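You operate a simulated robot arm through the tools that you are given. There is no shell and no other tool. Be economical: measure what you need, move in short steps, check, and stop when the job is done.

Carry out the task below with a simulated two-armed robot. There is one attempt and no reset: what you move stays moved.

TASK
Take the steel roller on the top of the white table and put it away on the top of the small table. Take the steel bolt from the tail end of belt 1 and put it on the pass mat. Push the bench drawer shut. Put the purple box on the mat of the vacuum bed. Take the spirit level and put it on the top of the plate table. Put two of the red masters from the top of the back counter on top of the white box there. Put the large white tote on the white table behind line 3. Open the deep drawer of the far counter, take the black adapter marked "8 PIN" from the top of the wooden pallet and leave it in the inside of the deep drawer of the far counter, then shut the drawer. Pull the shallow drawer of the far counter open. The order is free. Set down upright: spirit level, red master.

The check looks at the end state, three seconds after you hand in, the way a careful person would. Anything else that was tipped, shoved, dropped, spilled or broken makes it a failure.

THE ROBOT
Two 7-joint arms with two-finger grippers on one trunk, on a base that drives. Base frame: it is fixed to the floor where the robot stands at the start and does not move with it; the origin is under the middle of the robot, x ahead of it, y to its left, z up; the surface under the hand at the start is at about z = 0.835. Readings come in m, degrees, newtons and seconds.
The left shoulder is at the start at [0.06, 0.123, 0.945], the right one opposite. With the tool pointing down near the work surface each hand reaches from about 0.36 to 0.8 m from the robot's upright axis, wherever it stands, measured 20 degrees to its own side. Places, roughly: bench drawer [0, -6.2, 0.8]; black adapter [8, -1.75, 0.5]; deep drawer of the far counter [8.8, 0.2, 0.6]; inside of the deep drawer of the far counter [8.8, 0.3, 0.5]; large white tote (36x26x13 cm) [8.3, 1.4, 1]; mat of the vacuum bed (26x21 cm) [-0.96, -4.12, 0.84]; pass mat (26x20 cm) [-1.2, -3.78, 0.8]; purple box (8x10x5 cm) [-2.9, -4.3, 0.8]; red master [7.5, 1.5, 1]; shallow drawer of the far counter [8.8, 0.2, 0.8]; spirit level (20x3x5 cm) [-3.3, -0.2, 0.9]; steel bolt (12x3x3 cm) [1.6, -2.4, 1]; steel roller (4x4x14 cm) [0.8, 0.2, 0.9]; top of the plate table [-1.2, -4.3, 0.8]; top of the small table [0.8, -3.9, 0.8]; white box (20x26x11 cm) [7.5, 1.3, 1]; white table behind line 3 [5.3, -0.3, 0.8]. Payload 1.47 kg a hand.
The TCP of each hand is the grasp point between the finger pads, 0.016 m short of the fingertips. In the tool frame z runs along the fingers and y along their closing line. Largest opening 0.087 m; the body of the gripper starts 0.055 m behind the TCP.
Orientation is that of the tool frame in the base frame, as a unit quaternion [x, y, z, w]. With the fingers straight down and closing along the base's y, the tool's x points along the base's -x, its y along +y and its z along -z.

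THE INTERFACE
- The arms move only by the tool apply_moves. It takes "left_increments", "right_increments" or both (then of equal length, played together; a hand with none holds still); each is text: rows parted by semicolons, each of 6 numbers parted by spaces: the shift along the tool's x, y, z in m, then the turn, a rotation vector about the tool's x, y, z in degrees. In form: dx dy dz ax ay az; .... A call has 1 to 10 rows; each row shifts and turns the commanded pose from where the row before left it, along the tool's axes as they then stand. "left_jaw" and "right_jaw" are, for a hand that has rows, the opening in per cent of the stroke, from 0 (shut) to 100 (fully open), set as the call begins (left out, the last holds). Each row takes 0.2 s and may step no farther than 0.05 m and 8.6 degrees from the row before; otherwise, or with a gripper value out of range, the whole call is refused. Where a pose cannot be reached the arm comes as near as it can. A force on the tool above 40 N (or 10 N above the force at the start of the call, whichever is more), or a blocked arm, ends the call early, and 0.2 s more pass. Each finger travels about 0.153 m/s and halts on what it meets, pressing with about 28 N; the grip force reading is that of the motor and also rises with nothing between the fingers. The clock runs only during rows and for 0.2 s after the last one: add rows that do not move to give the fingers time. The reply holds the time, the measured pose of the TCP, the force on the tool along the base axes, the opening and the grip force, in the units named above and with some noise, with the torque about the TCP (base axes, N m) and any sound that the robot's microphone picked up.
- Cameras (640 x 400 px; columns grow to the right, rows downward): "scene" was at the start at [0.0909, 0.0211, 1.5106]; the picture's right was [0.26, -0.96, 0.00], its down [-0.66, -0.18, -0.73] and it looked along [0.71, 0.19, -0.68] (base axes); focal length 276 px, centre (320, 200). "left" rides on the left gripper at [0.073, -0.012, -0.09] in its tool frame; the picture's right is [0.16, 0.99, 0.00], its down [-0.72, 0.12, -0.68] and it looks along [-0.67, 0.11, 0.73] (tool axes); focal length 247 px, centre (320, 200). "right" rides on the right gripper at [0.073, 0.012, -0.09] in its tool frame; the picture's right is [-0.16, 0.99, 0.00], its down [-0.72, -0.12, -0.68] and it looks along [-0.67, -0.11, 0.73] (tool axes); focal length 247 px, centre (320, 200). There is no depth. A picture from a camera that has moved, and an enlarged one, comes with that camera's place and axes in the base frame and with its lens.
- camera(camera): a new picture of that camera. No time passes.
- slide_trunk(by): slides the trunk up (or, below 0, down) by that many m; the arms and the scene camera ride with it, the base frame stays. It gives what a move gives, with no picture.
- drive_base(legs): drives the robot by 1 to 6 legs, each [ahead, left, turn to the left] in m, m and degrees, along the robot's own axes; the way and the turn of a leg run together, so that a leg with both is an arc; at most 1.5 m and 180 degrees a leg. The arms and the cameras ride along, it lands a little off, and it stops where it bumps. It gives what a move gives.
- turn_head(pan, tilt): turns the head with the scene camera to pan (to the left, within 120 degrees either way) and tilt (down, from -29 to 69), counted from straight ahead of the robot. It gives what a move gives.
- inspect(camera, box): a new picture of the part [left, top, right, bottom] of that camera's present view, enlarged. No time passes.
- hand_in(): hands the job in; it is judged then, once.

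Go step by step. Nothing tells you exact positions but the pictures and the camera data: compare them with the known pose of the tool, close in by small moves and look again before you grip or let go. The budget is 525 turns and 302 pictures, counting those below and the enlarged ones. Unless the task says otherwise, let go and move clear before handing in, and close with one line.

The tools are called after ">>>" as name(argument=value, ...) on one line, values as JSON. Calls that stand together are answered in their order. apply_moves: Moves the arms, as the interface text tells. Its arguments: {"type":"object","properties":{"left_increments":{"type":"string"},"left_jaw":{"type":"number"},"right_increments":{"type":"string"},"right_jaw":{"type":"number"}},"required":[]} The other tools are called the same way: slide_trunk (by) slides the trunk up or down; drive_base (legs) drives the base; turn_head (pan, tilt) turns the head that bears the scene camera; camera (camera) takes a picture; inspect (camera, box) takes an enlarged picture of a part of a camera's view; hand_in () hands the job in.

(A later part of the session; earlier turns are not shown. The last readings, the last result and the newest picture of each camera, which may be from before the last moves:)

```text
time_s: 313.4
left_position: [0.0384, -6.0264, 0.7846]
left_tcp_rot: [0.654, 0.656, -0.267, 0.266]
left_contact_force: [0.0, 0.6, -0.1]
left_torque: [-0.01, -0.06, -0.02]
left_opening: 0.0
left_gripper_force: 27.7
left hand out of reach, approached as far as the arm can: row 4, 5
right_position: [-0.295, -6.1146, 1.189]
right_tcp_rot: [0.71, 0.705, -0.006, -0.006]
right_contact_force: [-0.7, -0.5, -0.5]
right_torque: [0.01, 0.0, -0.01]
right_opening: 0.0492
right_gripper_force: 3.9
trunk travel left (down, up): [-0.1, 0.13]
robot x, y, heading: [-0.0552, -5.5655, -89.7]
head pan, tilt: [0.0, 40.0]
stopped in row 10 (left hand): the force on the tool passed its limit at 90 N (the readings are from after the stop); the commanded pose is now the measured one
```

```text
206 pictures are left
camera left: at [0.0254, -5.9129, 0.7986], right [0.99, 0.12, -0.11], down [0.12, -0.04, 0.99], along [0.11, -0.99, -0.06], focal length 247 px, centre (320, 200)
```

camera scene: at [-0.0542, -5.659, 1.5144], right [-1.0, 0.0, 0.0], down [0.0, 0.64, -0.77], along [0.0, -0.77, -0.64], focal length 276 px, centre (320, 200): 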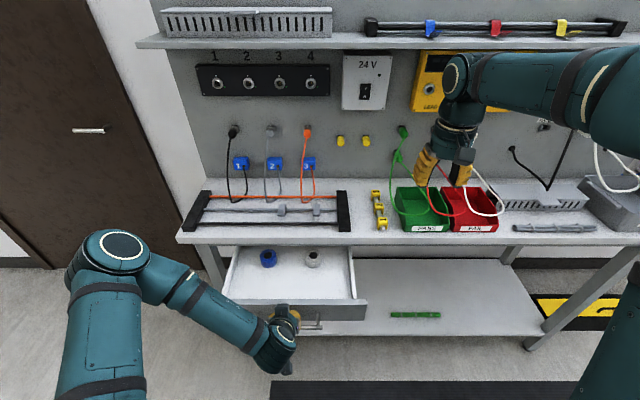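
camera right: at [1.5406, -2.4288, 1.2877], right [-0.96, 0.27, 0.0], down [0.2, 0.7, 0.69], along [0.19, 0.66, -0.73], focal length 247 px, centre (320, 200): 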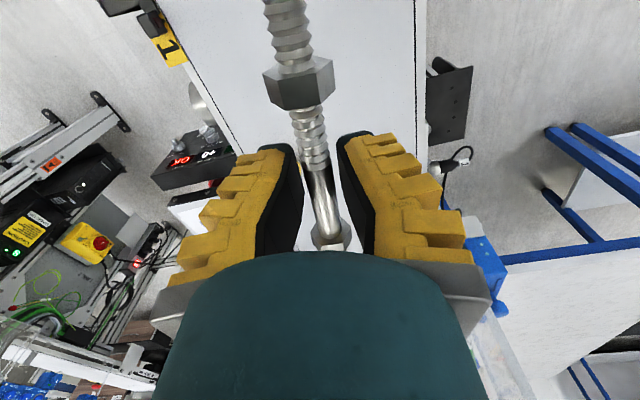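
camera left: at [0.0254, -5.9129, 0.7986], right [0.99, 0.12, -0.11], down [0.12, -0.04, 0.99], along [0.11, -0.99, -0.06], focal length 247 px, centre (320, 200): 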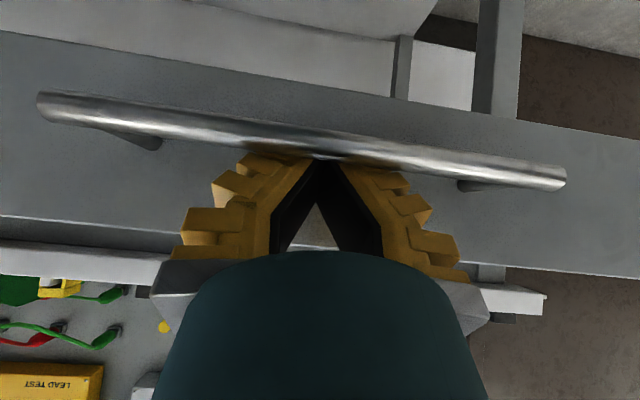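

The tips came down on the handle bar. I'll rise 1 cm and push forward above the handle against the drawer front.

>>> apply_moves(left_increments="-0.0070 0 -0.0073 0 0 0;-0.0219 0 0.0204 0 0 0;-0.0219 0 0.0204 0 0 0;-0.0219 0 0.0204 0 0 0;0 0 0 0 0 0", left_jaw=0)

>>> camera(camera="scene")

```text
time_s: 314.6
left_position: [0.0377, -6.1165, 0.7957]
left_tcp_rot: [0.653, 0.656, -0.268, 0.266]
left_contact_force: [0.1, -0.7, 1.2]
left_torque: [-0.01, -0.06, -0.01]
left_opening: 0.0
left_gripper_force: 28.1
right_position: [-0.2967, -6.1139, 1.1884]
right_tcp_rot: [0.71, 0.704, -0.006, -0.006]
right_contact_force: [-0.4, -0.6, 0.3]
right_torque: [0.04, 0.01, 0.0]
right_opening: 0.0489
right_gripper_force: 4.2
trunk travel left (down, up): [-0.1, 0.13]
robot x, y, heading: [-0.0538, -5.5649, -89.7]
head pan, tilt: [0.0, 40.0]
```

```text
205 pictures are left
camera scene: at [-0.0542, -5.658, 1.5147], right [-1.0, 0.0, 0.0], down [0.0, 0.64, -0.77], along [0.0, -0.77, -0.64], focal length 276 px, centre (320, 200)
```

scene: 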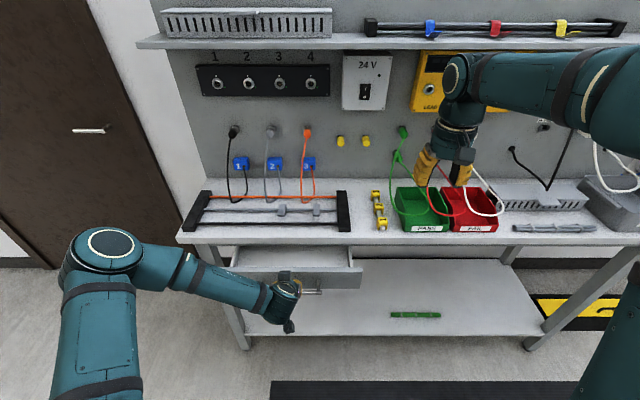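

It is closing smoothly. Continue pushing.

>>> apply_moves(left_increments="-0.0219 0 0.0204 0 0 0;-0.0219 0 0.0204 0 0 0;-0.0219 0 0.0204 0 0 0;-0.0219 0 0.0204 0 0 0;0 0 0 0 0 0")

>>> camera(camera="scene")

```text
time_s: 315.4
left_position: [0.0368, -6.2042, 0.7999]
left_tcp_rot: [0.654, 0.658, -0.264, 0.263]
left_contact_force: [3.0, 11.7, 5.7]
left_torque: [-0.14, -0.01, 0.03]
left_opening: 0.0059
left_gripper_force: 27.7
right_position: [-0.296, -6.1142, 1.188]
right_tcp_rot: [0.709, 0.705, -0.006, -0.005]
right_contact_force: [-0.8, 0.1, 0.1]
right_torque: [0.05, 0.03, -0.02]
right_opening: 0.0493
right_gripper_force: 4.4
trunk travel left (down, up): [-0.1, 0.13]
robot x, y, heading: [-0.0577, -5.5622, -89.9]
head pan, tilt: [0.0, 40.0]
stopped in row 4 (left hand): the force on the tool passed its limit at 65 N (the readings are from after the stop); the commanded pose is now the measured one
```

```text
204 pictures are left
camera scene: at [-0.0541, -5.6568, 1.5148], right [-1.0, 0.0, 0.0], down [0.0, 0.64, -0.77], along [0.0, -0.77, -0.64], focal length 276 px, centre (320, 200)
```

scene: 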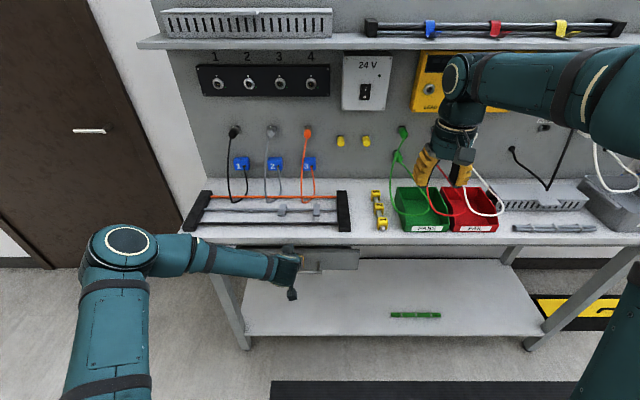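

>>> inspect(camera="scene", box=[190, 215, 390, 290])

>>> camera(camera="left")

```text
3.20 times, centred on (290, 252) of scene
camera zoom: at [-0.0541, -5.6568, 1.5148], right [-1.0, 0.0, 0.0], down [0.0, 0.64, -0.77], along [0.0, -0.77, -0.64], focal length 884 px, centre (416, 32)
```

zoom: 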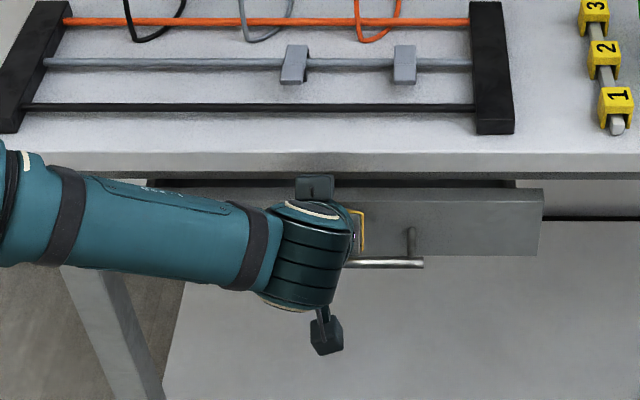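

```text
202 pictures are left
camera left: at [0.0255, -6.0907, 0.8146], right [0.99, 0.12, -0.11], down [0.12, -0.05, 0.99], along [0.11, -0.99, -0.06], focal length 247 px, centre (320, 200)
```

left: 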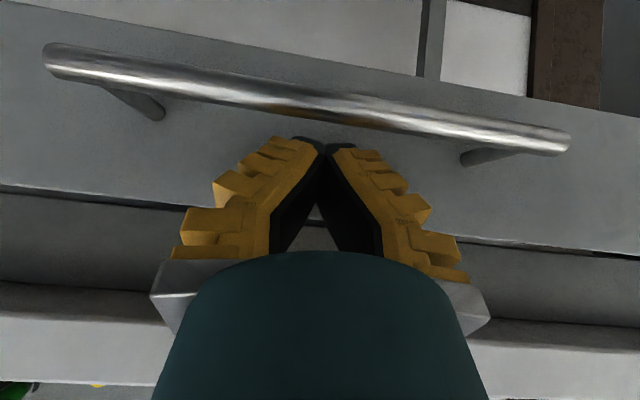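

>>> apply_moves(left_increments="-0.0073 0 0.0068 0 0 0;-0.0073 0 0.0068 0 0 0;0 0 0 0 0 0")

>>> inspect(camera="scene", box=[190, 215, 390, 290])

```text
time_s: 315.8
left_position: [0.0363, -6.2052, 0.7965]
left_tcp_rot: [0.655, 0.66, -0.262, 0.259]
left_contact_force: [5.1, 22.6, 14.1]
left_torque: [-0.3, 0.05, 0.02]
left_opening: 0.0062
left_gripper_force: 27.1
right_position: [-0.2941, -6.1126, 1.1876]
right_tcp_rot: [0.709, 0.705, -0.005, -0.005]
right_contact_force: [-0.2, -0.6, 0.3]
right_torque: [0.02, 0.03, 0.0]
right_opening: 0.0492
right_gripper_force: 4.0
trunk travel left (down, up): [-0.1, 0.13]
robot x, y, heading: [-0.0569, -5.5607, -89.7]
head pan, tilt: [0.0, 40.0]
stopped in row 1 (left hand): the force on the tool passed its limit at 52 N (the readings are from after the stop); the commanded pose is now the measured one
```

```text
3.20 times, centred on (290, 252) of scene
camera zoom: at [-0.0537, -5.6547, 1.515], right [-1.0, 0.0, 0.0], down [0.0, 0.64, -0.77], along [0.0, -0.77, -0.64], focal length 884 px, centre (416, 32)
```

zoom: 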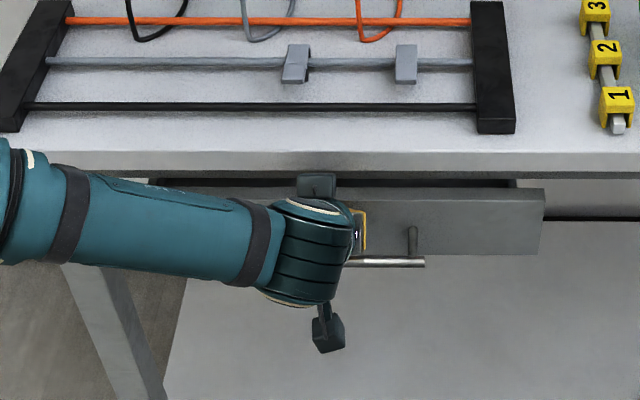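

It resists firmly, so probably shut. I'll back the hand off and look.

>>> apply_moves(left_increments="0.0219 0 -0.0204 0 0 0;0.034 0 -0.032 0 0 0;0.034 0 -0.032 0 0 0;-0.02 0.02 -0.03 0 0 0;-0.02 0.02 -0.03 0 0 0;-0.02 0.02 -0.03 0 0 0;-0.03 0.02 -0.03 0 0 0")

>>> inspect(camera="scene", box=[190, 190, 390, 290])

```text
time_s: 317.4
left_position: [0.1159, -6.0672, 0.9429]
left_tcp_rot: [0.656, 0.659, -0.262, 0.259]
left_contact_force: [-1.3, 0.9, -0.6]
left_torque: [-0.01, 0.02, -0.03]
left_opening: 0.0
left_gripper_force: 28.5
right_position: [-0.2962, -6.1136, 1.188]
right_tcp_rot: [0.71, 0.704, -0.005, -0.005]
right_contact_force: [-1.0, 0.1, -0.8]
right_torque: [0.0, 0.0, -0.03]
right_opening: 0.0491
right_gripper_force: 4.3
trunk travel left (down, up): [-0.1, 0.13]
robot x, y, heading: [-0.0528, -5.5663, -89.9]
head pan, tilt: [0.0, 40.0]
```

```text
3.20 times, centred on (290, 240) of scene
camera zoom: at [-0.0542, -5.6567, 1.5147], right [-1.0, 0.0, 0.0], down [0.0, 0.64, -0.77], along [0.0, -0.77, -0.64], focal length 884 px, centre (416, 72)
```

zoom: 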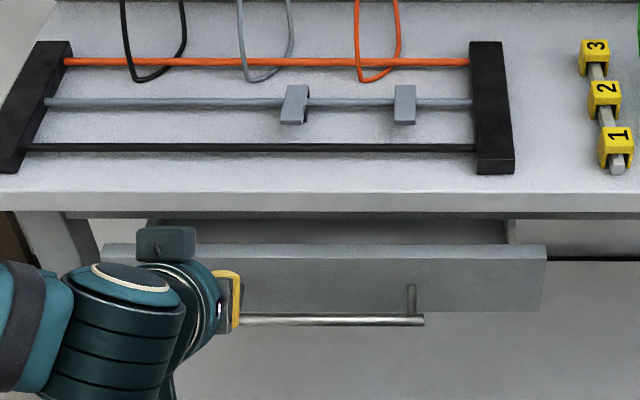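

The drawer is still about 2 cm out — the hand dragged on the handle when backing off. I'll push again to the right of the handle, at x≈−0.125, at mid-panel height.

>>> apply_moves(left_increments="0 -0.048 0 0 0 0;0 -0.048 0 0 0 0;0 -0.048 0 0 0 0;0 -0.048 0 0 0 0;0 -0.048 0 0 0 0;0.0231 0 0.0358 0 0 0;0.0231 0 0.0358 0 0 0;0.0231 0 0.0358 0 0 0;0.0231 0 0.0358 0 0 0;0 0 0 0 0 0", left_jaw=0)

>>> inspect(camera="scene", box=[190, 190, 430, 320])

>>> camera(camera="left")

```text
time_s: 319.6
left_position: [-0.123, -6.0986, 0.7769]
left_tcp_rot: [0.656, 0.659, -0.262, 0.258]
left_contact_force: [0.7, 0.4, -0.2]
left_torque: [0.0, 0.01, 0.02]
left_opening: 0.0
left_gripper_force: 28.2
right_position: [-0.2949, -6.1134, 1.1881]
right_tcp_rot: [0.709, 0.705, -0.006, -0.005]
right_contact_force: [-1.1, -0.3, 0.6]
right_torque: [-0.01, 0.0, 0.01]
right_opening: 0.0493
right_gripper_force: 3.4
trunk travel left (down, up): [-0.1, 0.13]
robot x, y, heading: [-0.0525, -5.5608, -89.4]
head pan, tilt: [0.0, 40.0]
```

```text
2.67 times, centred on (310, 255) of scene
camera zoom: at [-0.0539, -5.6574, 1.5147], right [-1.0, 0.0, 0.0], down [0.0, 0.64, -0.77], along [0.0, -0.77, -0.64], focal length 737 px, centre (347, 53)
```

zoom: 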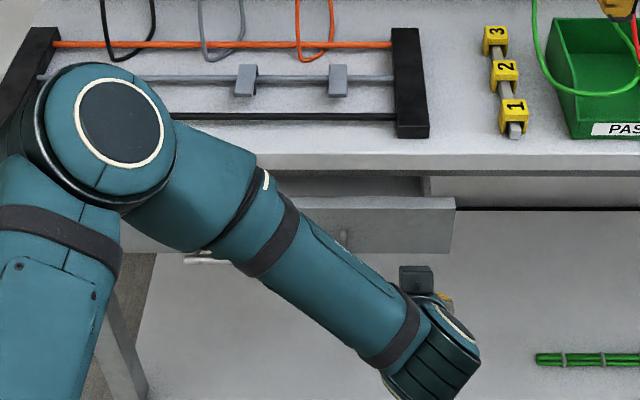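

```text
198 pictures are left
camera left: at [-0.1345, -5.9854, 0.793], right [0.99, 0.12, -0.11], down [0.12, -0.06, 0.99], along [0.11, -0.99, -0.07], focal length 247 px, centre (320, 200)
```

left: 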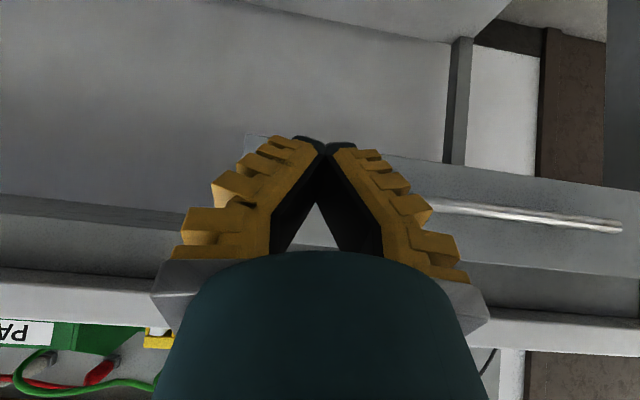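

>>> apply_moves(left_increments="-0.0237 0 0.0221 0 0 0;-0.0237 0 0.0221 0 0 0;-0.0237 0 0.0221 0 0 0;-0.0146 0 0.0136 0 0 0;-0.0146 0 0.0136 0 0 0;-0.0146 0 0.0136 0 0 0;0 0 0 0 0 0")

>>> inspect(camera="scene", box=[190, 190, 430, 320])

```text
time_s: 320.6
left_position: [-0.1226, -6.2046, 0.7799]
left_tcp_rot: [0.656, 0.66, -0.26, 0.257]
left_contact_force: [3.1, 10.2, 6.1]
left_torque: [-0.14, 0.02, 0.03]
left_opening: 0.006
left_gripper_force: 28.2
right_position: [-0.2941, -6.1142, 1.1888]
right_tcp_rot: [0.709, 0.705, -0.006, -0.006]
right_contact_force: [0.3, 0.3, 0.4]
right_torque: [-0.01, -0.02, 0.01]
right_opening: 0.0493
right_gripper_force: 4.5
trunk travel left (down, up): [-0.1, 0.13]
robot x, y, heading: [-0.052, -5.5621, -89.9]
head pan, tilt: [0.0, 40.0]
stopped in row 4 (left hand): the force on the tool passed its limit at 46 N (the readings are from after the stop); the commanded pose is now the measured one
```

```text
2.67 times, centred on (310, 255) of scene
camera zoom: at [-0.0536, -5.6563, 1.5148], right [-1.0, 0.0, 0.0], down [0.0, 0.64, -0.77], along [0.0, -0.77, -0.64], focal length 737 px, centre (347, 53)
```

zoom: 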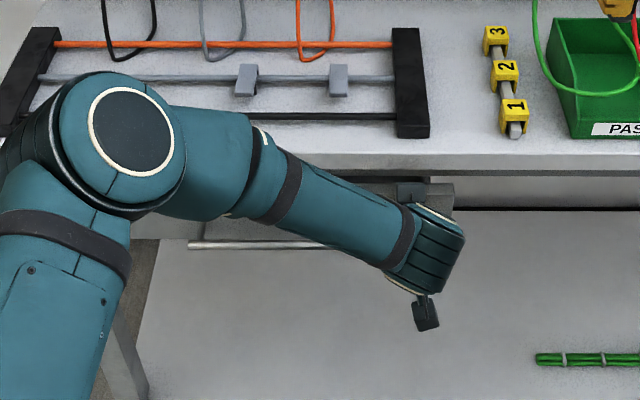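

Same hard stop at TCP y −6.205, so that's the shut position. Retract straight back and look.

>>> apply_moves(left_increments="0.0219 0 -0.0204 0 0 0;0.034 0 -0.032 0 0 0;0.034 0 -0.032 0 0 0")

>>> camera(camera="scene")

>>> inspect(camera="scene", box=[190, 190, 430, 320])

```text
time_s: 321.4
left_position: [-0.1216, -6.0789, 0.7808]
left_tcp_rot: [0.655, 0.66, -0.26, 0.258]
left_contact_force: [0.7, -0.4, 0.4]
left_torque: [-0.03, 0.03, -0.02]
left_opening: 0.0001
left_gripper_force: 28.2
right_position: [-0.2954, -6.1139, 1.1869]
right_tcp_rot: [0.709, 0.705, -0.006, -0.005]
right_contact_force: [0.2, 0.7, 0.4]
right_torque: [0.0, 0.01, -0.02]
right_opening: 0.0491
right_gripper_force: 3.8
trunk travel left (down, up): [-0.1, 0.13]
robot x, y, heading: [-0.0597, -5.5615, -89.5]
head pan, tilt: [0.0, 40.0]
```

```text
196 pictures are left
camera scene: at [-0.0541, -5.657, 1.5147], right [-1.0, 0.0, 0.0], down [0.0, 0.64, -0.77], along [0.0, -0.77, -0.64], focal length 276 px, centre (320, 200)
```

scene: 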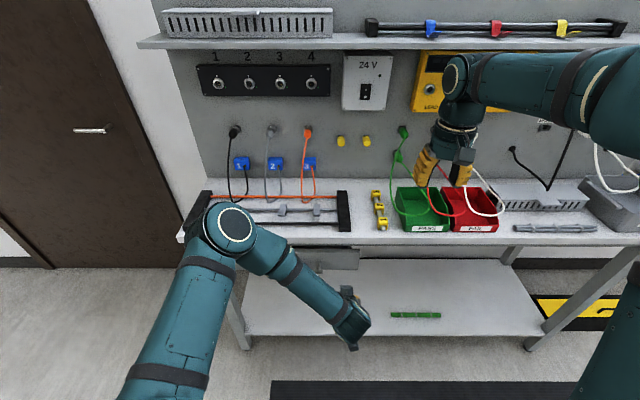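

```text
2.67 times, centred on (310, 255) of scene
camera zoom: at [-0.0541, -5.657, 1.5147], right [-1.0, 0.0, 0.0], down [0.0, 0.64, -0.77], along [0.0, -0.77, -0.64], focal length 737 px, centre (347, 53)
```

zoom: 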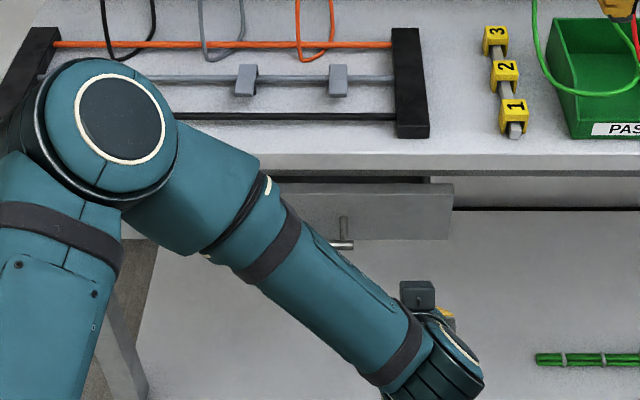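

The drawer stays shut. Raise the left arm, level it, and plan the long trip east.

>>> apply_moves(left_increments="-0.0306 0 -0.0329 0 0 0;-0.0306 0.015 -0.0329 0 0 0;-0.0306 0.018 -0.0329 0 0 0;-0.0306 0.02 -0.0329 0 0 0;-0.0306 0.02 -0.0329 0 0 0;-0.0306 0.02 -0.0329 0 0 0;-0.0306 0.02 -0.0329 0 0 0;-0.0306 0.02 -0.0329 0 0 0;-0.0306 0.02 -0.0329 0 0 0;0 0.03 0 0 0 0", left_jaw=60)

>>> apply_moves(left_increments="0 0.03 0 0 8.6 0;0 0.03 0 0 8.6 0;0 0.03 0 0 8.6 0;0 0 0 0 8.6 0;0 0 0 0 8.6 0")

>>> inspect(camera="scene", box=[190, 190, 430, 320])

```text
time_s: 323.6
left_position: [0.0615, -6.0819, 1.1831]
left_tcp_rot: [0.655, 0.661, -0.26, 0.258]
left_contact_force: [-0.3, -0.1, 0.8]
left_torque: [-0.02, -0.03, -0.03]
left_opening: 0.0575
left_gripper_force: 3.7
right_position: [-0.2935, -6.1144, 1.1867]
right_tcp_rot: [0.709, 0.705, -0.006, -0.005]
right_contact_force: [0.9, -0.2, -0.1]
right_torque: [0.01, 0.01, 0.01]
right_opening: 0.0493
right_gripper_force: 4.2
trunk travel left (down, up): [-0.1, 0.13]
robot x, y, heading: [-0.0544, -5.5603, -90.0]
head pan, tilt: [0.0, 40.0]
```

```text
time_s: 324.8
left_position: [0.1515, -6.0819, 1.181]
left_tcp_rot: [0.706, 0.709, 0.001, -0.004]
left_contact_force: [0.9, -0.6, -0.2]
left_torque: [0.03, 0.0, 0.01]
left_opening: 0.0573
left_gripper_force: 4.1
right_position: [-0.2952, -6.1158, 1.1863]
right_tcp_rot: [0.709, 0.705, -0.005, -0.006]
right_contact_force: [0.3, 0.0, -0.2]
right_torque: [0.05, 0.01, -0.02]
right_opening: 0.049
right_gripper_force: 3.9
trunk travel left (down, up): [-0.1, 0.13]
robot x, y, heading: [-0.0539, -5.5616, -89.8]
head pan, tilt: [0.0, 40.0]
```

```text
2.67 times, centred on (310, 255) of scene
camera zoom: at [-0.0537, -5.6585, 1.5145], right [-1.0, 0.0, 0.0], down [0.0, 0.64, -0.77], along [0.0, -0.77, -0.64], focal length 737 px, centre (347, 53)
```

zoom: 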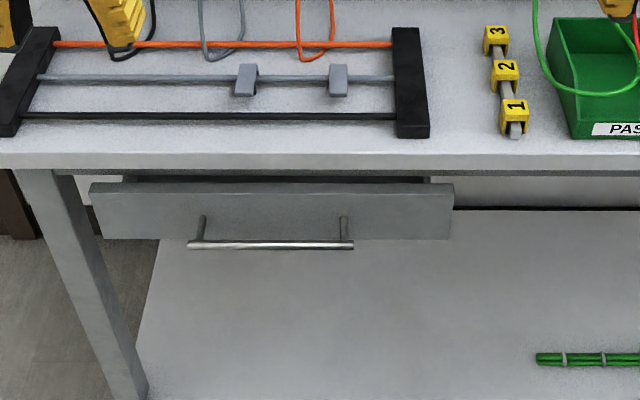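

Drawer shut. Now back off, face east and survey the route.

>>> drive_base(legs=[[-0.55, 0, 0], [0, 0, 90]])

>>> turn_head(pan=0, tilt=15)

>>> camera(camera="scene")

```text
time_s: 331.8
left_position: [0.4571, -4.8072, 1.1821]
left_tcp_rot: [-0.012, 1.0, -0.003, -0.001]
left_contact_force: [-0.8, -1.4, -0.1]
left_torque: [0.0, -0.01, -0.01]
left_opening: 0.0574
left_gripper_force: 3.5
right_position: [0.4986, -5.2526, 1.1867]
right_tcp_rot: [-0.008, 1.0, -0.007, 0.0]
right_contact_force: [0.4, 0.2, 0.1]
right_torque: [-0.01, -0.01, 0.01]
right_opening: 0.0491
right_gripper_force: 3.8
trunk travel left (down, up): [-0.1, 0.13]
robot x, y, heading: [-0.0561, -5.0245, 1.4]
head pan, tilt: [0.0, 40.0]
```

```text
time_s: 332.6
left_position: [0.456, -4.8074, 1.1828]
left_tcp_rot: [-0.012, 1.0, -0.002, -0.001]
left_contact_force: [-0.8, -0.6, -0.4]
left_torque: [-0.01, 0.01, -0.01]
left_opening: 0.0571
left_gripper_force: 4.1
right_position: [0.499, -5.2524, 1.1866]
right_tcp_rot: [-0.008, 1.0, -0.008, 0.0]
right_contact_force: [-0.3, -0.8, -0.5]
right_torque: [-0.05, 0.01, -0.01]
right_opening: 0.049
right_gripper_force: 3.8
trunk travel left (down, up): [-0.1, 0.13]
robot x, y, heading: [-0.0588, -5.0246, 1.4]
head pan, tilt: [0.0, 15.0]
```

```text
193 pictures are left
camera scene: at [0.0455, -5.0231, 1.5541], right [0.02, -1.0, 0.0], down [-0.26, -0.01, -0.97], along [0.97, 0.02, -0.26], focal length 276 px, centre (320, 200)
```

scene: 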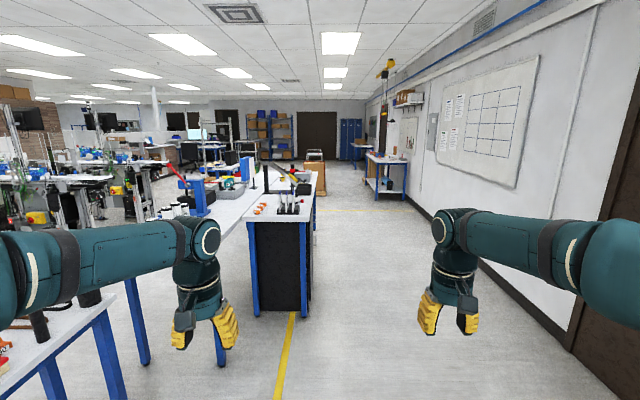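

The south corridor looks narrow at (4.4, −5.7); the aisle at y≈−3.2 south of the belts looks better. I'll go there and look east.

>>> drive_base(legs=[[0, 1.4, -1.4], [0, 0.45, 0]])

>>> camera(camera="scene")

```text
time_s: 349.1
left_position: [0.4527, -2.9861, 1.1824]
left_tcp_rot: [0.001, 1.0, -0.003, -0.001]
left_contact_force: [-0.5, 1.4, -0.3]
left_torque: [0.01, -0.02, -0.02]
left_opening: 0.0574
left_gripper_force: 3.6
right_position: [0.4832, -3.4334, 1.1867]
right_tcp_rot: [0.007, 1.0, -0.007, -0.001]
right_contact_force: [-1.5, 0.2, 0.8]
right_torque: [0.0, 0.01, -0.02]
right_opening: 0.0491
right_gripper_force: 4.0
trunk travel left (down, up): [-0.1, 0.13]
robot x, y, heading: [-0.0679, -3.1896, -0.2]
head pan, tilt: [0.0, 15.0]
```

```text
192 pictures are left
camera scene: at [0.0365, -3.1899, 1.5542], right [0.0, -1.0, 0.0], down [-0.26, 0.0, -0.97], along [0.97, 0.0, -0.26], focal length 276 px, centre (320, 200)
```

scene: 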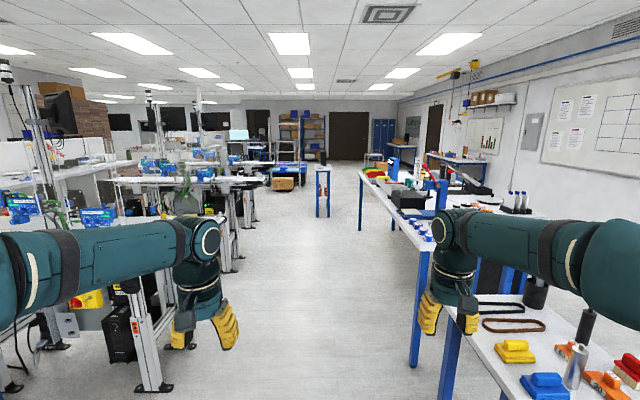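

Clear aisle. Drive 2.9 m east and look again.

>>> drive_base(legs=[[1.45, 0.05, 0], [1.45, 0, 0]])

>>> turn_head(pan=15, tilt=15)

>>> camera(camera="scene")

```text
time_s: 363.0
left_position: [3.3361, -2.9203, 1.1825]
left_tcp_rot: [-0.002, 1.0, -0.002, -0.001]
left_contact_force: [0.0, -0.6, 0.5]
left_torque: [0.0, 0.01, -0.01]
left_opening: 0.0575
left_gripper_force: 3.6
right_position: [3.3678, -3.366, 1.1865]
right_tcp_rot: [0.004, 1.0, -0.008, 0.0]
right_contact_force: [0.9, 0.8, -0.4]
right_torque: [0.0, 0.04, 0.01]
right_opening: 0.0491
right_gripper_force: 4.3
trunk travel left (down, up): [-0.1, 0.13]
robot x, y, heading: [2.8135, -3.1232, 0.0]
head pan, tilt: [0.0, 15.0]
```

```text
time_s: 363.8
left_position: [3.336, -2.9201, 1.1822]
left_tcp_rot: [0.0, 1.0, -0.003, -0.001]
left_contact_force: [-0.1, -0.1, 0.1]
left_torque: [-0.01, 0.02, -0.03]
left_opening: 0.0574
left_gripper_force: 3.5
right_position: [3.3674, -3.3667, 1.1864]
right_tcp_rot: [0.004, 1.0, -0.008, 0.0]
right_contact_force: [-0.1, 1.0, -0.1]
right_torque: [0.01, -0.01, -0.02]
right_opening: 0.0492
right_gripper_force: 4.1
trunk travel left (down, up): [-0.1, 0.13]
robot x, y, heading: [2.8151, -3.1256, -0.0]
head pan, tilt: [15.0, 15.0]
```

```text
191 pictures are left
camera scene: at [2.9169, -3.1016, 1.5542], right [0.26, -0.97, 0.0], down [-0.25, -0.07, -0.97], along [0.93, 0.25, -0.26], focal length 276 px, centre (320, 200)
```

scene: 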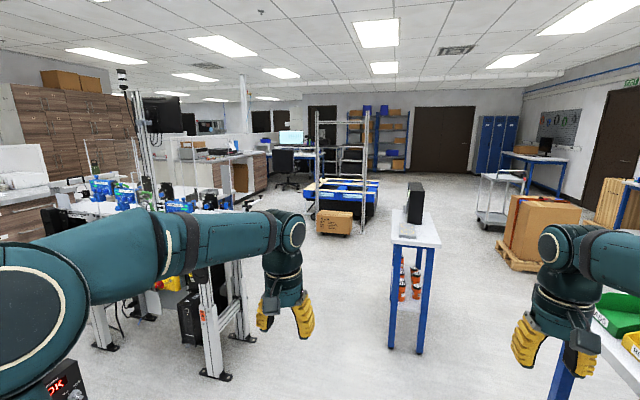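

A stand at (4.45–5.0, −3.4…−3.13) sits in the aisle near line 3's tail. I'll look more to the left to measure that gap.

>>> turn_head(pan=30, tilt=30)

>>> apply_moves(left_increments="0 0 -0.04 0 0 0;0 0 -0.04 0 0 0")

>>> camera(camera="scene")

```text
time_s: 364.6
left_position: [3.3365, -2.9191, 1.1825]
left_tcp_rot: [-0.001, 1.0, -0.003, 0.0]
left_contact_force: [-0.6, 0.0, 0.7]
left_torque: [-0.04, 0.03, 0.03]
left_opening: 0.0576
left_gripper_force: 4.2
right_position: [3.3679, -3.3666, 1.1873]
right_tcp_rot: [0.004, 1.0, -0.008, -0.001]
right_contact_force: [0.3, 1.1, -1.1]
right_torque: [0.01, 0.0, -0.01]
right_opening: 0.0491
right_gripper_force: 4.2
trunk travel left (down, up): [-0.1, 0.13]
robot x, y, heading: [2.8184, -3.1259, -0.0]
head pan, tilt: [30.0, 30.0]
```

```text
time_s: 365.1
left_position: [3.3381, -2.9177, 1.2611]
left_tcp_rot: [-0.001, 1.0, -0.003, -0.001]
left_contact_force: [-0.2, 0.6, -0.3]
left_torque: [-0.02, 0.06, -0.02]
left_opening: 0.0575
left_gripper_force: 3.7
right_position: [3.3667, -3.3662, 1.1875]
right_tcp_rot: [0.005, 1.0, -0.008, 0.0]
right_contact_force: [0.2, -0.2, 0.3]
right_torque: [0.02, -0.02, 0.0]
right_opening: 0.0491
right_gripper_force: 4.3
trunk travel left (down, up): [-0.1, 0.13]
robot x, y, heading: [2.8174, -3.1232, 0.2]
head pan, tilt: [30.0, 30.0]
```

```text
190 pictures are left
camera scene: at [2.905, -3.0807, 1.53], right [0.5, -0.87, 0.0], down [-0.43, -0.25, -0.87], along [0.75, 0.43, -0.5], focal length 276 px, centre (320, 200)
```

scene: 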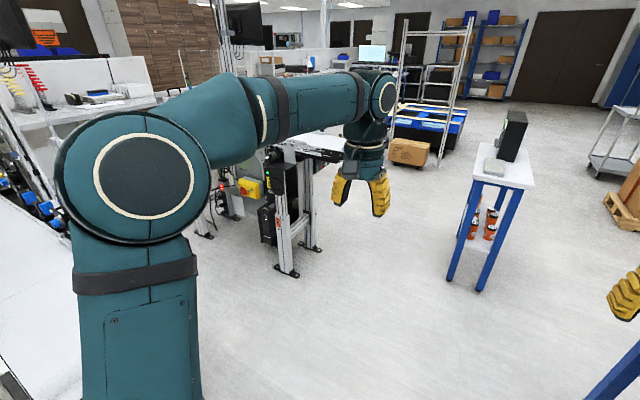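

Gap between line 3's tail (≈4.5, −2.5) and the stand (≈4.62, −3.18) is ~0.7 m; I'll pass at y≈−2.85.

>>> drive_base(legs=[[1.0, 0.27, 0], [0.7, 0, 0], [0.6, 0.05, 0]])

>>> turn_head(pan=15, tilt=15)

>>> camera(camera="scene")

```text
time_s: 376.9
left_position: [5.6304, -2.5897, 1.2603]
left_tcp_rot: [0.004, 1.0, -0.002, -0.001]
left_contact_force: [-0.2, 0.4, 1.0]
left_torque: [-0.03, 0.02, 0.03]
left_opening: 0.0574
left_gripper_force: 3.8
right_position: [5.6565, -3.0386, 1.1875]
right_tcp_rot: [0.008, 1.0, -0.008, 0.0]
right_contact_force: [0.2, -0.3, -1.3]
right_torque: [-0.01, 0.02, 0.01]
right_opening: 0.0494
right_gripper_force: 4.0
trunk travel left (down, up): [-0.1, 0.13]
robot x, y, heading: [5.1072, -2.7908, -0.5]
head pan, tilt: [30.0, 30.0]
```

```text
time_s: 377.7
left_position: [5.6298, -2.5897, 1.2612]
left_tcp_rot: [0.004, 1.0, -0.003, -0.001]
left_contact_force: [-0.2, 0.1, 0.1]
left_torque: [-0.02, 0.0, 0.01]
left_opening: 0.0573
left_gripper_force: 3.8
right_position: [5.6561, -3.0389, 1.1865]
right_tcp_rot: [0.009, 1.0, -0.008, 0.0]
right_contact_force: [0.4, 0.7, 0.1]
right_torque: [0.0, 0.0, -0.03]
right_opening: 0.049
right_gripper_force: 3.6
trunk travel left (down, up): [-0.1, 0.13]
robot x, y, heading: [5.1108, -2.795, -0.6]
head pan, tilt: [15.0, 15.0]
```

```text
189 pictures are left
camera scene: at [5.2081, -2.7699, 1.5541], right [0.25, -0.97, 0.0], down [-0.25, -0.07, -0.97], along [0.93, 0.24, -0.26], focal length 276 px, centre (320, 200)
```

scene: 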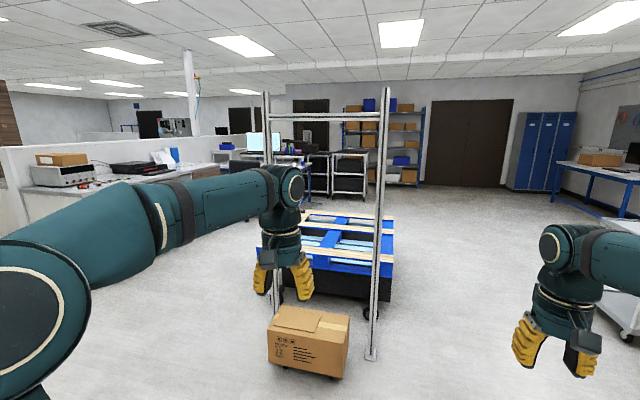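

Through. Ahead: a metal frame and the blue/wooden pallet. Zoom.

>>> inspect(camera="scene", box=[240, 190, 420, 300])

>>> inspect(camera="scene", box=[0, 110, 330, 220])

```text
3.56 times, centred on (330, 245) of scene
camera zoom: at [5.2081, -2.7699, 1.5541], right [0.25, -0.97, 0.0], down [-0.25, -0.07, -0.97], along [0.93, 0.24, -0.26], focal length 982 px, centre (284, 40)
```

zoom: 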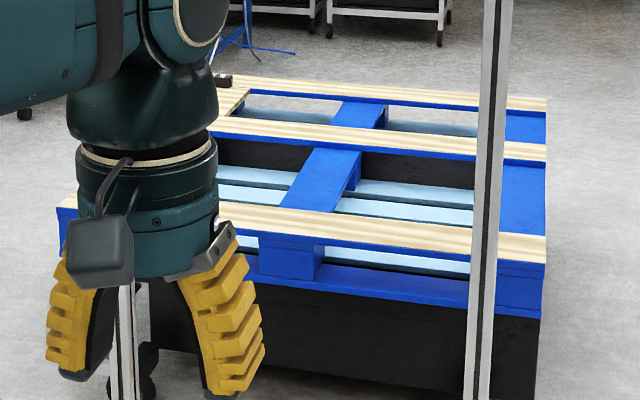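

```text
1.94 times, centred on (165, 165) of scene
camera zoom: at [5.2081, -2.7699, 1.5541], right [0.25, -0.97, 0.0], down [-0.25, -0.07, -0.97], along [0.93, 0.24, -0.26], focal length 536 px, centre (621, 268)
```

zoom: 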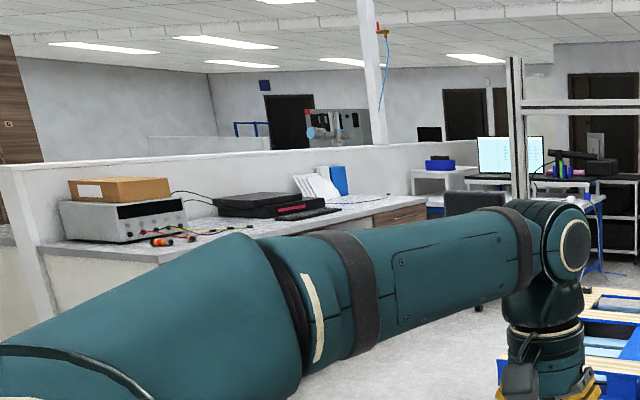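

The black piece sits on the pallet's far-left corner (~8.2, −1.75). I'll move to about (6.1, −1.4) and survey the north-east area.

>>> drive_base(legs=[[0.3, 0.9, 0], [0.6, 0.5, 0]])

>>> turn_head(pan=10, tilt=18)

>>> camera(camera="scene")

>>> turn_head(pan=75, tilt=18)

>>> camera(camera="scene")

```text
time_s: 389.0
left_position: [6.3444, -1.321, 1.259]
left_tcp_rot: [-0.013, 1.0, -0.003, -0.001]
left_contact_force: [1.1, 0.9, 0.2]
left_torque: [0.0, 0.04, -0.03]
left_opening: 0.0574
left_gripper_force: 3.7
right_position: [6.3864, -1.7705, 1.1853]
right_tcp_rot: [-0.006, 1.0, -0.009, -0.001]
right_contact_force: [0.3, -0.1, -0.1]
right_torque: [-0.06, 0.03, -0.01]
right_opening: 0.0493
right_gripper_force: 3.8
trunk travel left (down, up): [-0.1, 0.13]
robot x, y, heading: [5.8273, -1.538, 1.5]
head pan, tilt: [15.0, 15.0]
stopped in leg 2: the robot was blocked; the commanded pose is now the measured one
```

```text
time_s: 389.6
left_position: [6.3417, -1.3242, 1.2617]
left_tcp_rot: [-0.011, 1.0, -0.002, -0.001]
left_contact_force: [-0.4, 0.6, -0.4]
left_torque: [-0.01, 0.01, 0.0]
left_opening: 0.0574
left_gripper_force: 3.7
right_position: [6.3817, -1.7711, 1.1882]
right_tcp_rot: [-0.005, 1.0, -0.008, 0.001]
right_contact_force: [0.4, -0.4, 0.6]
right_torque: [-0.02, -0.04, 0.01]
right_opening: 0.0493
right_gripper_force: 4.2
trunk travel left (down, up): [-0.1, 0.13]
robot x, y, heading: [5.8253, -1.5432, 1.4]
head pan, tilt: [10.0, 18.0]
```

```text
186 pictures are left
camera scene: at [5.9274, -1.5242, 1.5494], right [0.2, -0.98, 0.0], down [-0.3, -0.06, -0.95], along [0.93, 0.19, -0.31], focal length 276 px, centre (320, 200)
```

scene: 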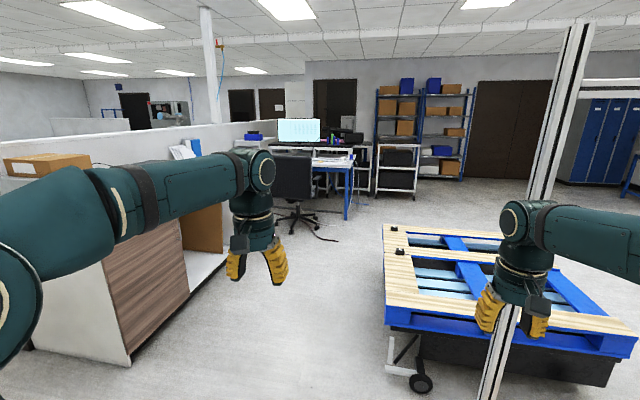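

```text
time_s: 391.0
left_position: [6.3406, -1.3229, 1.2606]
left_tcp_rot: [-0.012, 1.0, -0.003, 0.0]
left_contact_force: [0.1, -0.1, -0.6]
left_torque: [-0.02, 0.01, 0.01]
left_opening: 0.0576
left_gripper_force: 3.4
right_position: [6.3825, -1.7708, 1.1876]
right_tcp_rot: [-0.005, 1.0, -0.007, 0.001]
right_contact_force: [0.5, -0.5, 0.0]
right_torque: [-0.01, -0.03, 0.03]
right_opening: 0.049
right_gripper_force: 3.7
trunk travel left (down, up): [-0.1, 0.13]
robot x, y, heading: [5.8288, -1.5408, 1.2]
head pan, tilt: [75.0, 18.0]
```

```text
185 pictures are left
camera scene: at [5.8587, -1.4515, 1.5493], right [0.97, -0.24, 0.0], down [-0.07, -0.3, -0.95], along [0.23, 0.92, -0.31], focal length 276 px, centre (320, 200)
```

scene: 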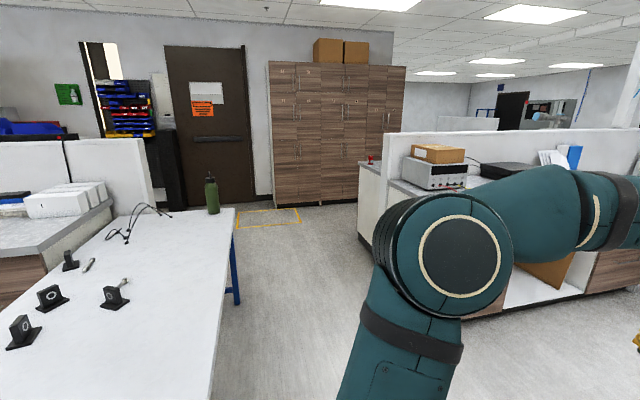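

I bumped lightly near the white table's southeast corner (≈5.7, −1.3). I'll move off to the right and go around toward the pallet's north side.

>>> drive_base(legs=[[0.1, -0.15, 0], [0.75, 0.62, 0], [0.8, 0.0, 0]])

>>> turn_head(pan=10, tilt=25)

>>> camera(camera="scene")

```text
time_s: 402.3
left_position: [7.9703, -0.8556, 1.261]
left_tcp_rot: [0.004, 1.0, -0.004, 0.0]
left_contact_force: [0.3, 0.8, 0.0]
left_torque: [-0.01, 0.0, -0.06]
left_opening: 0.0577
left_gripper_force: 3.9
right_position: [7.9956, -1.3051, 1.1869]
right_tcp_rot: [0.011, 1.0, -0.007, 0.0]
right_contact_force: [0.4, 0.8, -0.4]
right_torque: [0.05, 0.03, 0.01]
right_opening: 0.0491
right_gripper_force: 4.1
trunk travel left (down, up): [-0.1, 0.13]
robot x, y, heading: [7.4449, -1.0601, -0.5]
head pan, tilt: [75.0, 18.0]
```

```text
time_s: 403.7
left_position: [7.9695, -0.8553, 1.2614]
left_tcp_rot: [0.004, 1.0, -0.003, -0.001]
left_contact_force: [0.0, -0.6, -0.3]
left_torque: [-0.02, -0.02, -0.02]
left_opening: 0.0573
left_gripper_force: 3.7
right_position: [7.9964, -1.3056, 1.1873]
right_tcp_rot: [0.01, 1.0, -0.008, 0.001]
right_contact_force: [-0.8, 1.2, 1.0]
right_torque: [-0.03, 0.0, 0.01]
right_opening: 0.049
right_gripper_force: 3.9
trunk travel left (down, up): [-0.1, 0.13]
robot x, y, heading: [7.4458, -1.0576, -0.6]
head pan, tilt: [10.0, 25.0]
```

```text
184 pictures are left
camera scene: at [7.5489, -1.0435, 1.538], right [0.17, -0.99, 0.0], down [-0.42, -0.07, -0.91], along [0.89, 0.15, -0.42], focal length 276 px, centre (320, 200)
```

scene: 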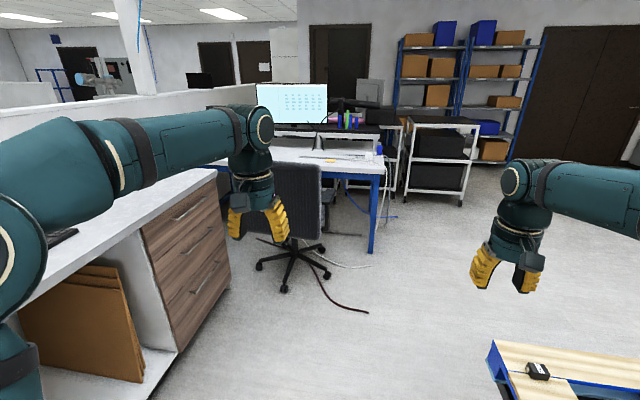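

>>> inspect(camera="scene", box=[110, 150, 270, 360])

>>> turn_head(pan=-45, tilt=45)

>>> camera(camera="scene")

```text
1.90 times, centred on (190, 255) of scene
camera zoom: at [7.5489, -1.0435, 1.538], right [0.17, -0.99, 0.0], down [-0.42, -0.07, -0.91], along [0.89, 0.15, -0.42], focal length 526 px, centre (568, 95)
```

zoom: 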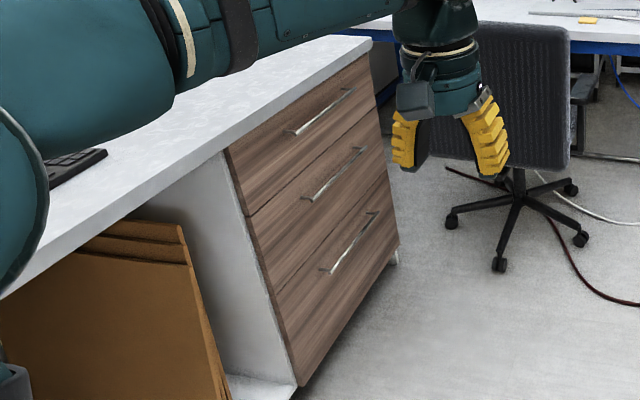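

```text
time_s: 404.9
left_position: [7.9692, -0.8557, 1.2615]
left_tcp_rot: [0.004, 1.0, -0.003, 0.001]
left_contact_force: [0.0, -0.8, 0.4]
left_torque: [0.07, -0.02, 0.0]
left_opening: 0.0575
left_gripper_force: 3.4
right_position: [7.9965, -1.3051, 1.1871]
right_tcp_rot: [0.011, 1.0, -0.007, 0.0]
right_contact_force: [0.7, 0.3, -0.1]
right_torque: [-0.01, 0.02, 0.0]
right_opening: 0.049
right_gripper_force: 3.8
trunk travel left (down, up): [-0.1, 0.13]
robot x, y, heading: [7.4492, -1.0587, -0.3]
head pan, tilt: [-45.0, 45.0]
```

```text
182 pictures are left
camera scene: at [7.5151, -1.1167, 1.5074], right [-0.71, -0.7, 0.0], down [-0.5, 0.5, -0.71], along [0.5, -0.5, -0.71], focal length 276 px, centre (320, 200)
```

scene: 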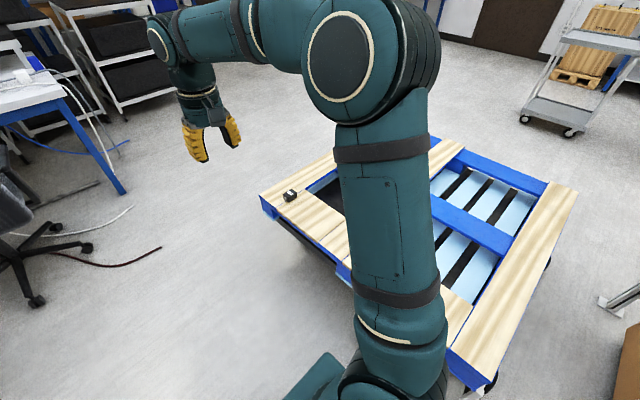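

Drawers: top (shallow, z≈0.72–0.89), middle (deep, 0.45–0.72, handle at about (8.75, −0.12, 0.64)). The adapter is on the pallet at about (8.35, −1.74, 0.51). I'll fetch the adapter first with the left hand: move east and turn to face the pallet.

>>> drive_base(legs=[[0.75, 0.0, 0], [0, 0, -89.6]])

>>> turn_head(pan=10, tilt=50)

>>> camera(camera="scene")

```text
time_s: 412.7
left_position: [8.4322, -1.5701, 1.2612]
left_tcp_rot: [0.687, 0.726, -0.002, -0.002]
left_contact_force: [0.1, 1.0, 1.2]
left_torque: [0.0, -0.02, -0.02]
left_opening: 0.0575
left_gripper_force: 4.2
right_position: [7.9842, -1.6232, 1.187]
right_tcp_rot: [0.692, 0.722, -0.006, -0.005]
right_contact_force: [0.2, -0.3, 0.5]
right_torque: [0.02, 0.02, 0.03]
right_opening: 0.0491
right_gripper_force: 4.0
trunk travel left (down, up): [-0.1, 0.13]
robot x, y, heading: [8.2002, -1.0592, -87.1]
head pan, tilt: [-45.0, 45.0]
```

```text
time_s: 413.9
left_position: [8.4305, -1.5704, 1.2604]
left_tcp_rot: [0.687, 0.726, -0.002, -0.002]
left_contact_force: [-0.4, 0.2, 0.0]
left_torque: [0.04, -0.03, 0.01]
left_opening: 0.0575
left_gripper_force: 3.5
right_position: [7.9835, -1.6265, 1.1882]
right_tcp_rot: [0.693, 0.721, -0.006, -0.005]
right_contact_force: [0.3, 0.2, -0.8]
right_torque: [0.02, -0.01, -0.01]
right_opening: 0.049
right_gripper_force: 3.8
trunk travel left (down, up): [-0.1, 0.13]
robot x, y, heading: [8.1974, -1.0617, -87.1]
head pan, tilt: [10.0, 50.0]
```

```text
181 pictures are left
camera scene: at [8.2158, -1.1474, 1.5005], right [-0.97, -0.22, 0.0], down [-0.17, 0.75, -0.64], along [0.14, -0.63, -0.77], focal length 276 px, centre (320, 200)
```

scene: 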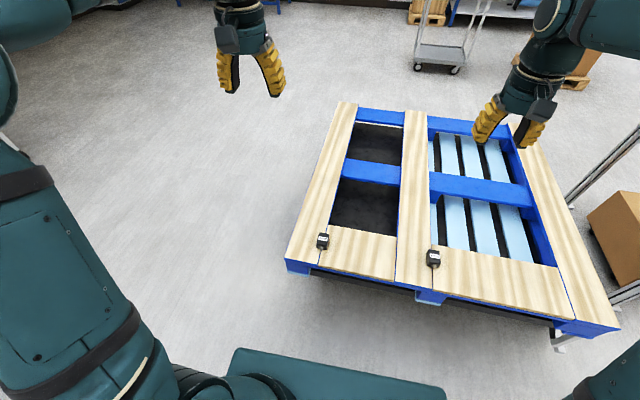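

Two black adapters are visible; I need to read their labels.

>>> inspect(camera="scene", box=[305, 225, 345, 255])

>>> inspect(camera="scene", box=[415, 240, 455, 270])

```text
13.33 times, centred on (325, 240) of scene
camera zoom: at [8.2158, -1.1474, 1.5005], right [-0.97, -0.22, 0.0], down [-0.17, 0.75, -0.64], along [0.14, -0.63, -0.77], focal length 3683 px, centre (253, -333)
```

zoom: 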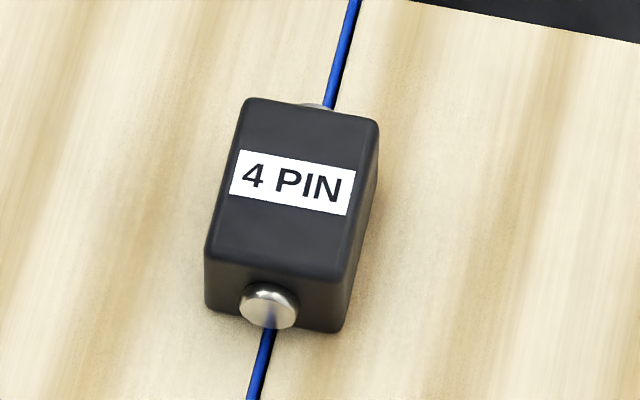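

```text
13.33 times, centred on (435, 255) of scene
camera zoom: at [8.2158, -1.1474, 1.5005], right [-0.97, -0.22, 0.0], down [-0.17, 0.75, -0.64], along [0.14, -0.63, -0.77], focal length 3683 px, centre (-1213, -533)
```

zoom: 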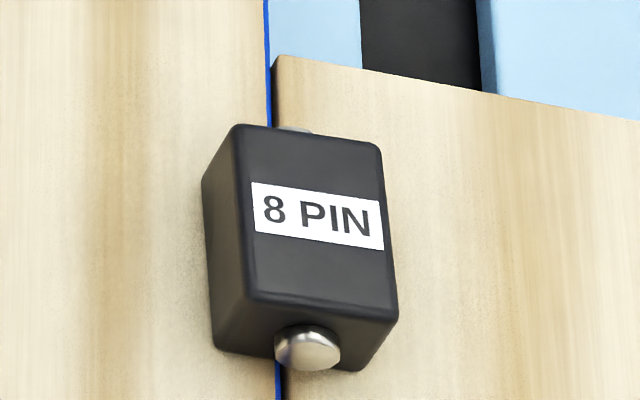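

The right one is "8 PIN", at about (7.887, −1.77). I'll shift the base so the left hand can take it, and lower the trunk.

>>> drive_base(legs=[[0.0, 0.0, -2.9], [0.13, -0.46, 0]])

>>> slide_trunk(by=-0.1)

>>> camera(camera="scene")

>>> camera(camera="left")

```text
time_s: 418.9
left_position: [7.9466, -1.7115, 1.2614]
left_tcp_rot: [0.706, 0.708, -0.001, -0.002]
left_contact_force: [-0.8, 0.6, 0.1]
left_torque: [-0.01, 0.0, -0.03]
left_opening: 0.0575
left_gripper_force: 4.2
right_position: [7.4975, -1.7425, 1.1884]
right_tcp_rot: [0.711, 0.703, -0.006, -0.005]
right_contact_force: [-0.4, 0.2, 1.0]
right_torque: [-0.01, -0.02, 0.0]
right_opening: 0.0491
right_gripper_force: 4.3
trunk travel left (down, up): [-0.1, 0.13]
robot x, y, heading: [7.7368, -1.1883, -90.0]
head pan, tilt: [10.0, 50.0]
```

```text
time_s: 420.2
left_position: [7.9472, -1.7118, 1.1613]
left_tcp_rot: [0.706, 0.708, -0.002, -0.002]
left_contact_force: [0.5, 0.0, 0.2]
left_torque: [-0.04, 0.01, -0.03]
left_opening: 0.0575
left_gripper_force: 3.6
right_position: [7.497, -1.7427, 1.0886]
right_tcp_rot: [0.711, 0.703, -0.006, -0.005]
right_contact_force: [-0.3, -0.5, -0.3]
right_torque: [0.04, 0.02, 0.01]
right_opening: 0.0491
right_gripper_force: 3.8
trunk travel left (down, up): [0.0, 0.23]
robot x, y, heading: [7.741, -1.1888, -89.9]
head pan, tilt: [10.0, 50.0]
```

```text
178 pictures are left
camera scene: at [7.7537, -1.2772, 1.4006], right [-0.98, -0.17, 0.0], down [-0.13, 0.75, -0.64], along [0.11, -0.63, -0.77], focal length 276 px, centre (320, 200)
```

scene: 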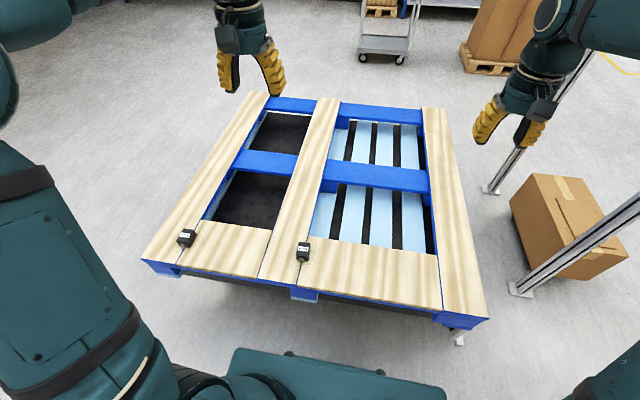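

```text
177 pictures are left
camera left: at [7.9358, -1.6394, 1.2523], right [0.99, 0.16, -0.01], down [0.12, -0.72, 0.68], along [0.1, -0.67, -0.73], focal length 247 px, centre (320, 200)
```

left: 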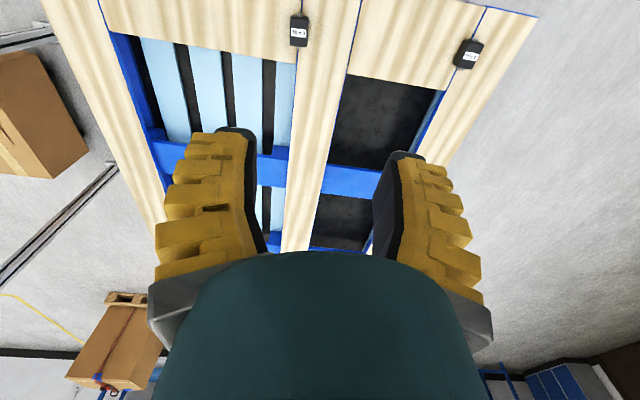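

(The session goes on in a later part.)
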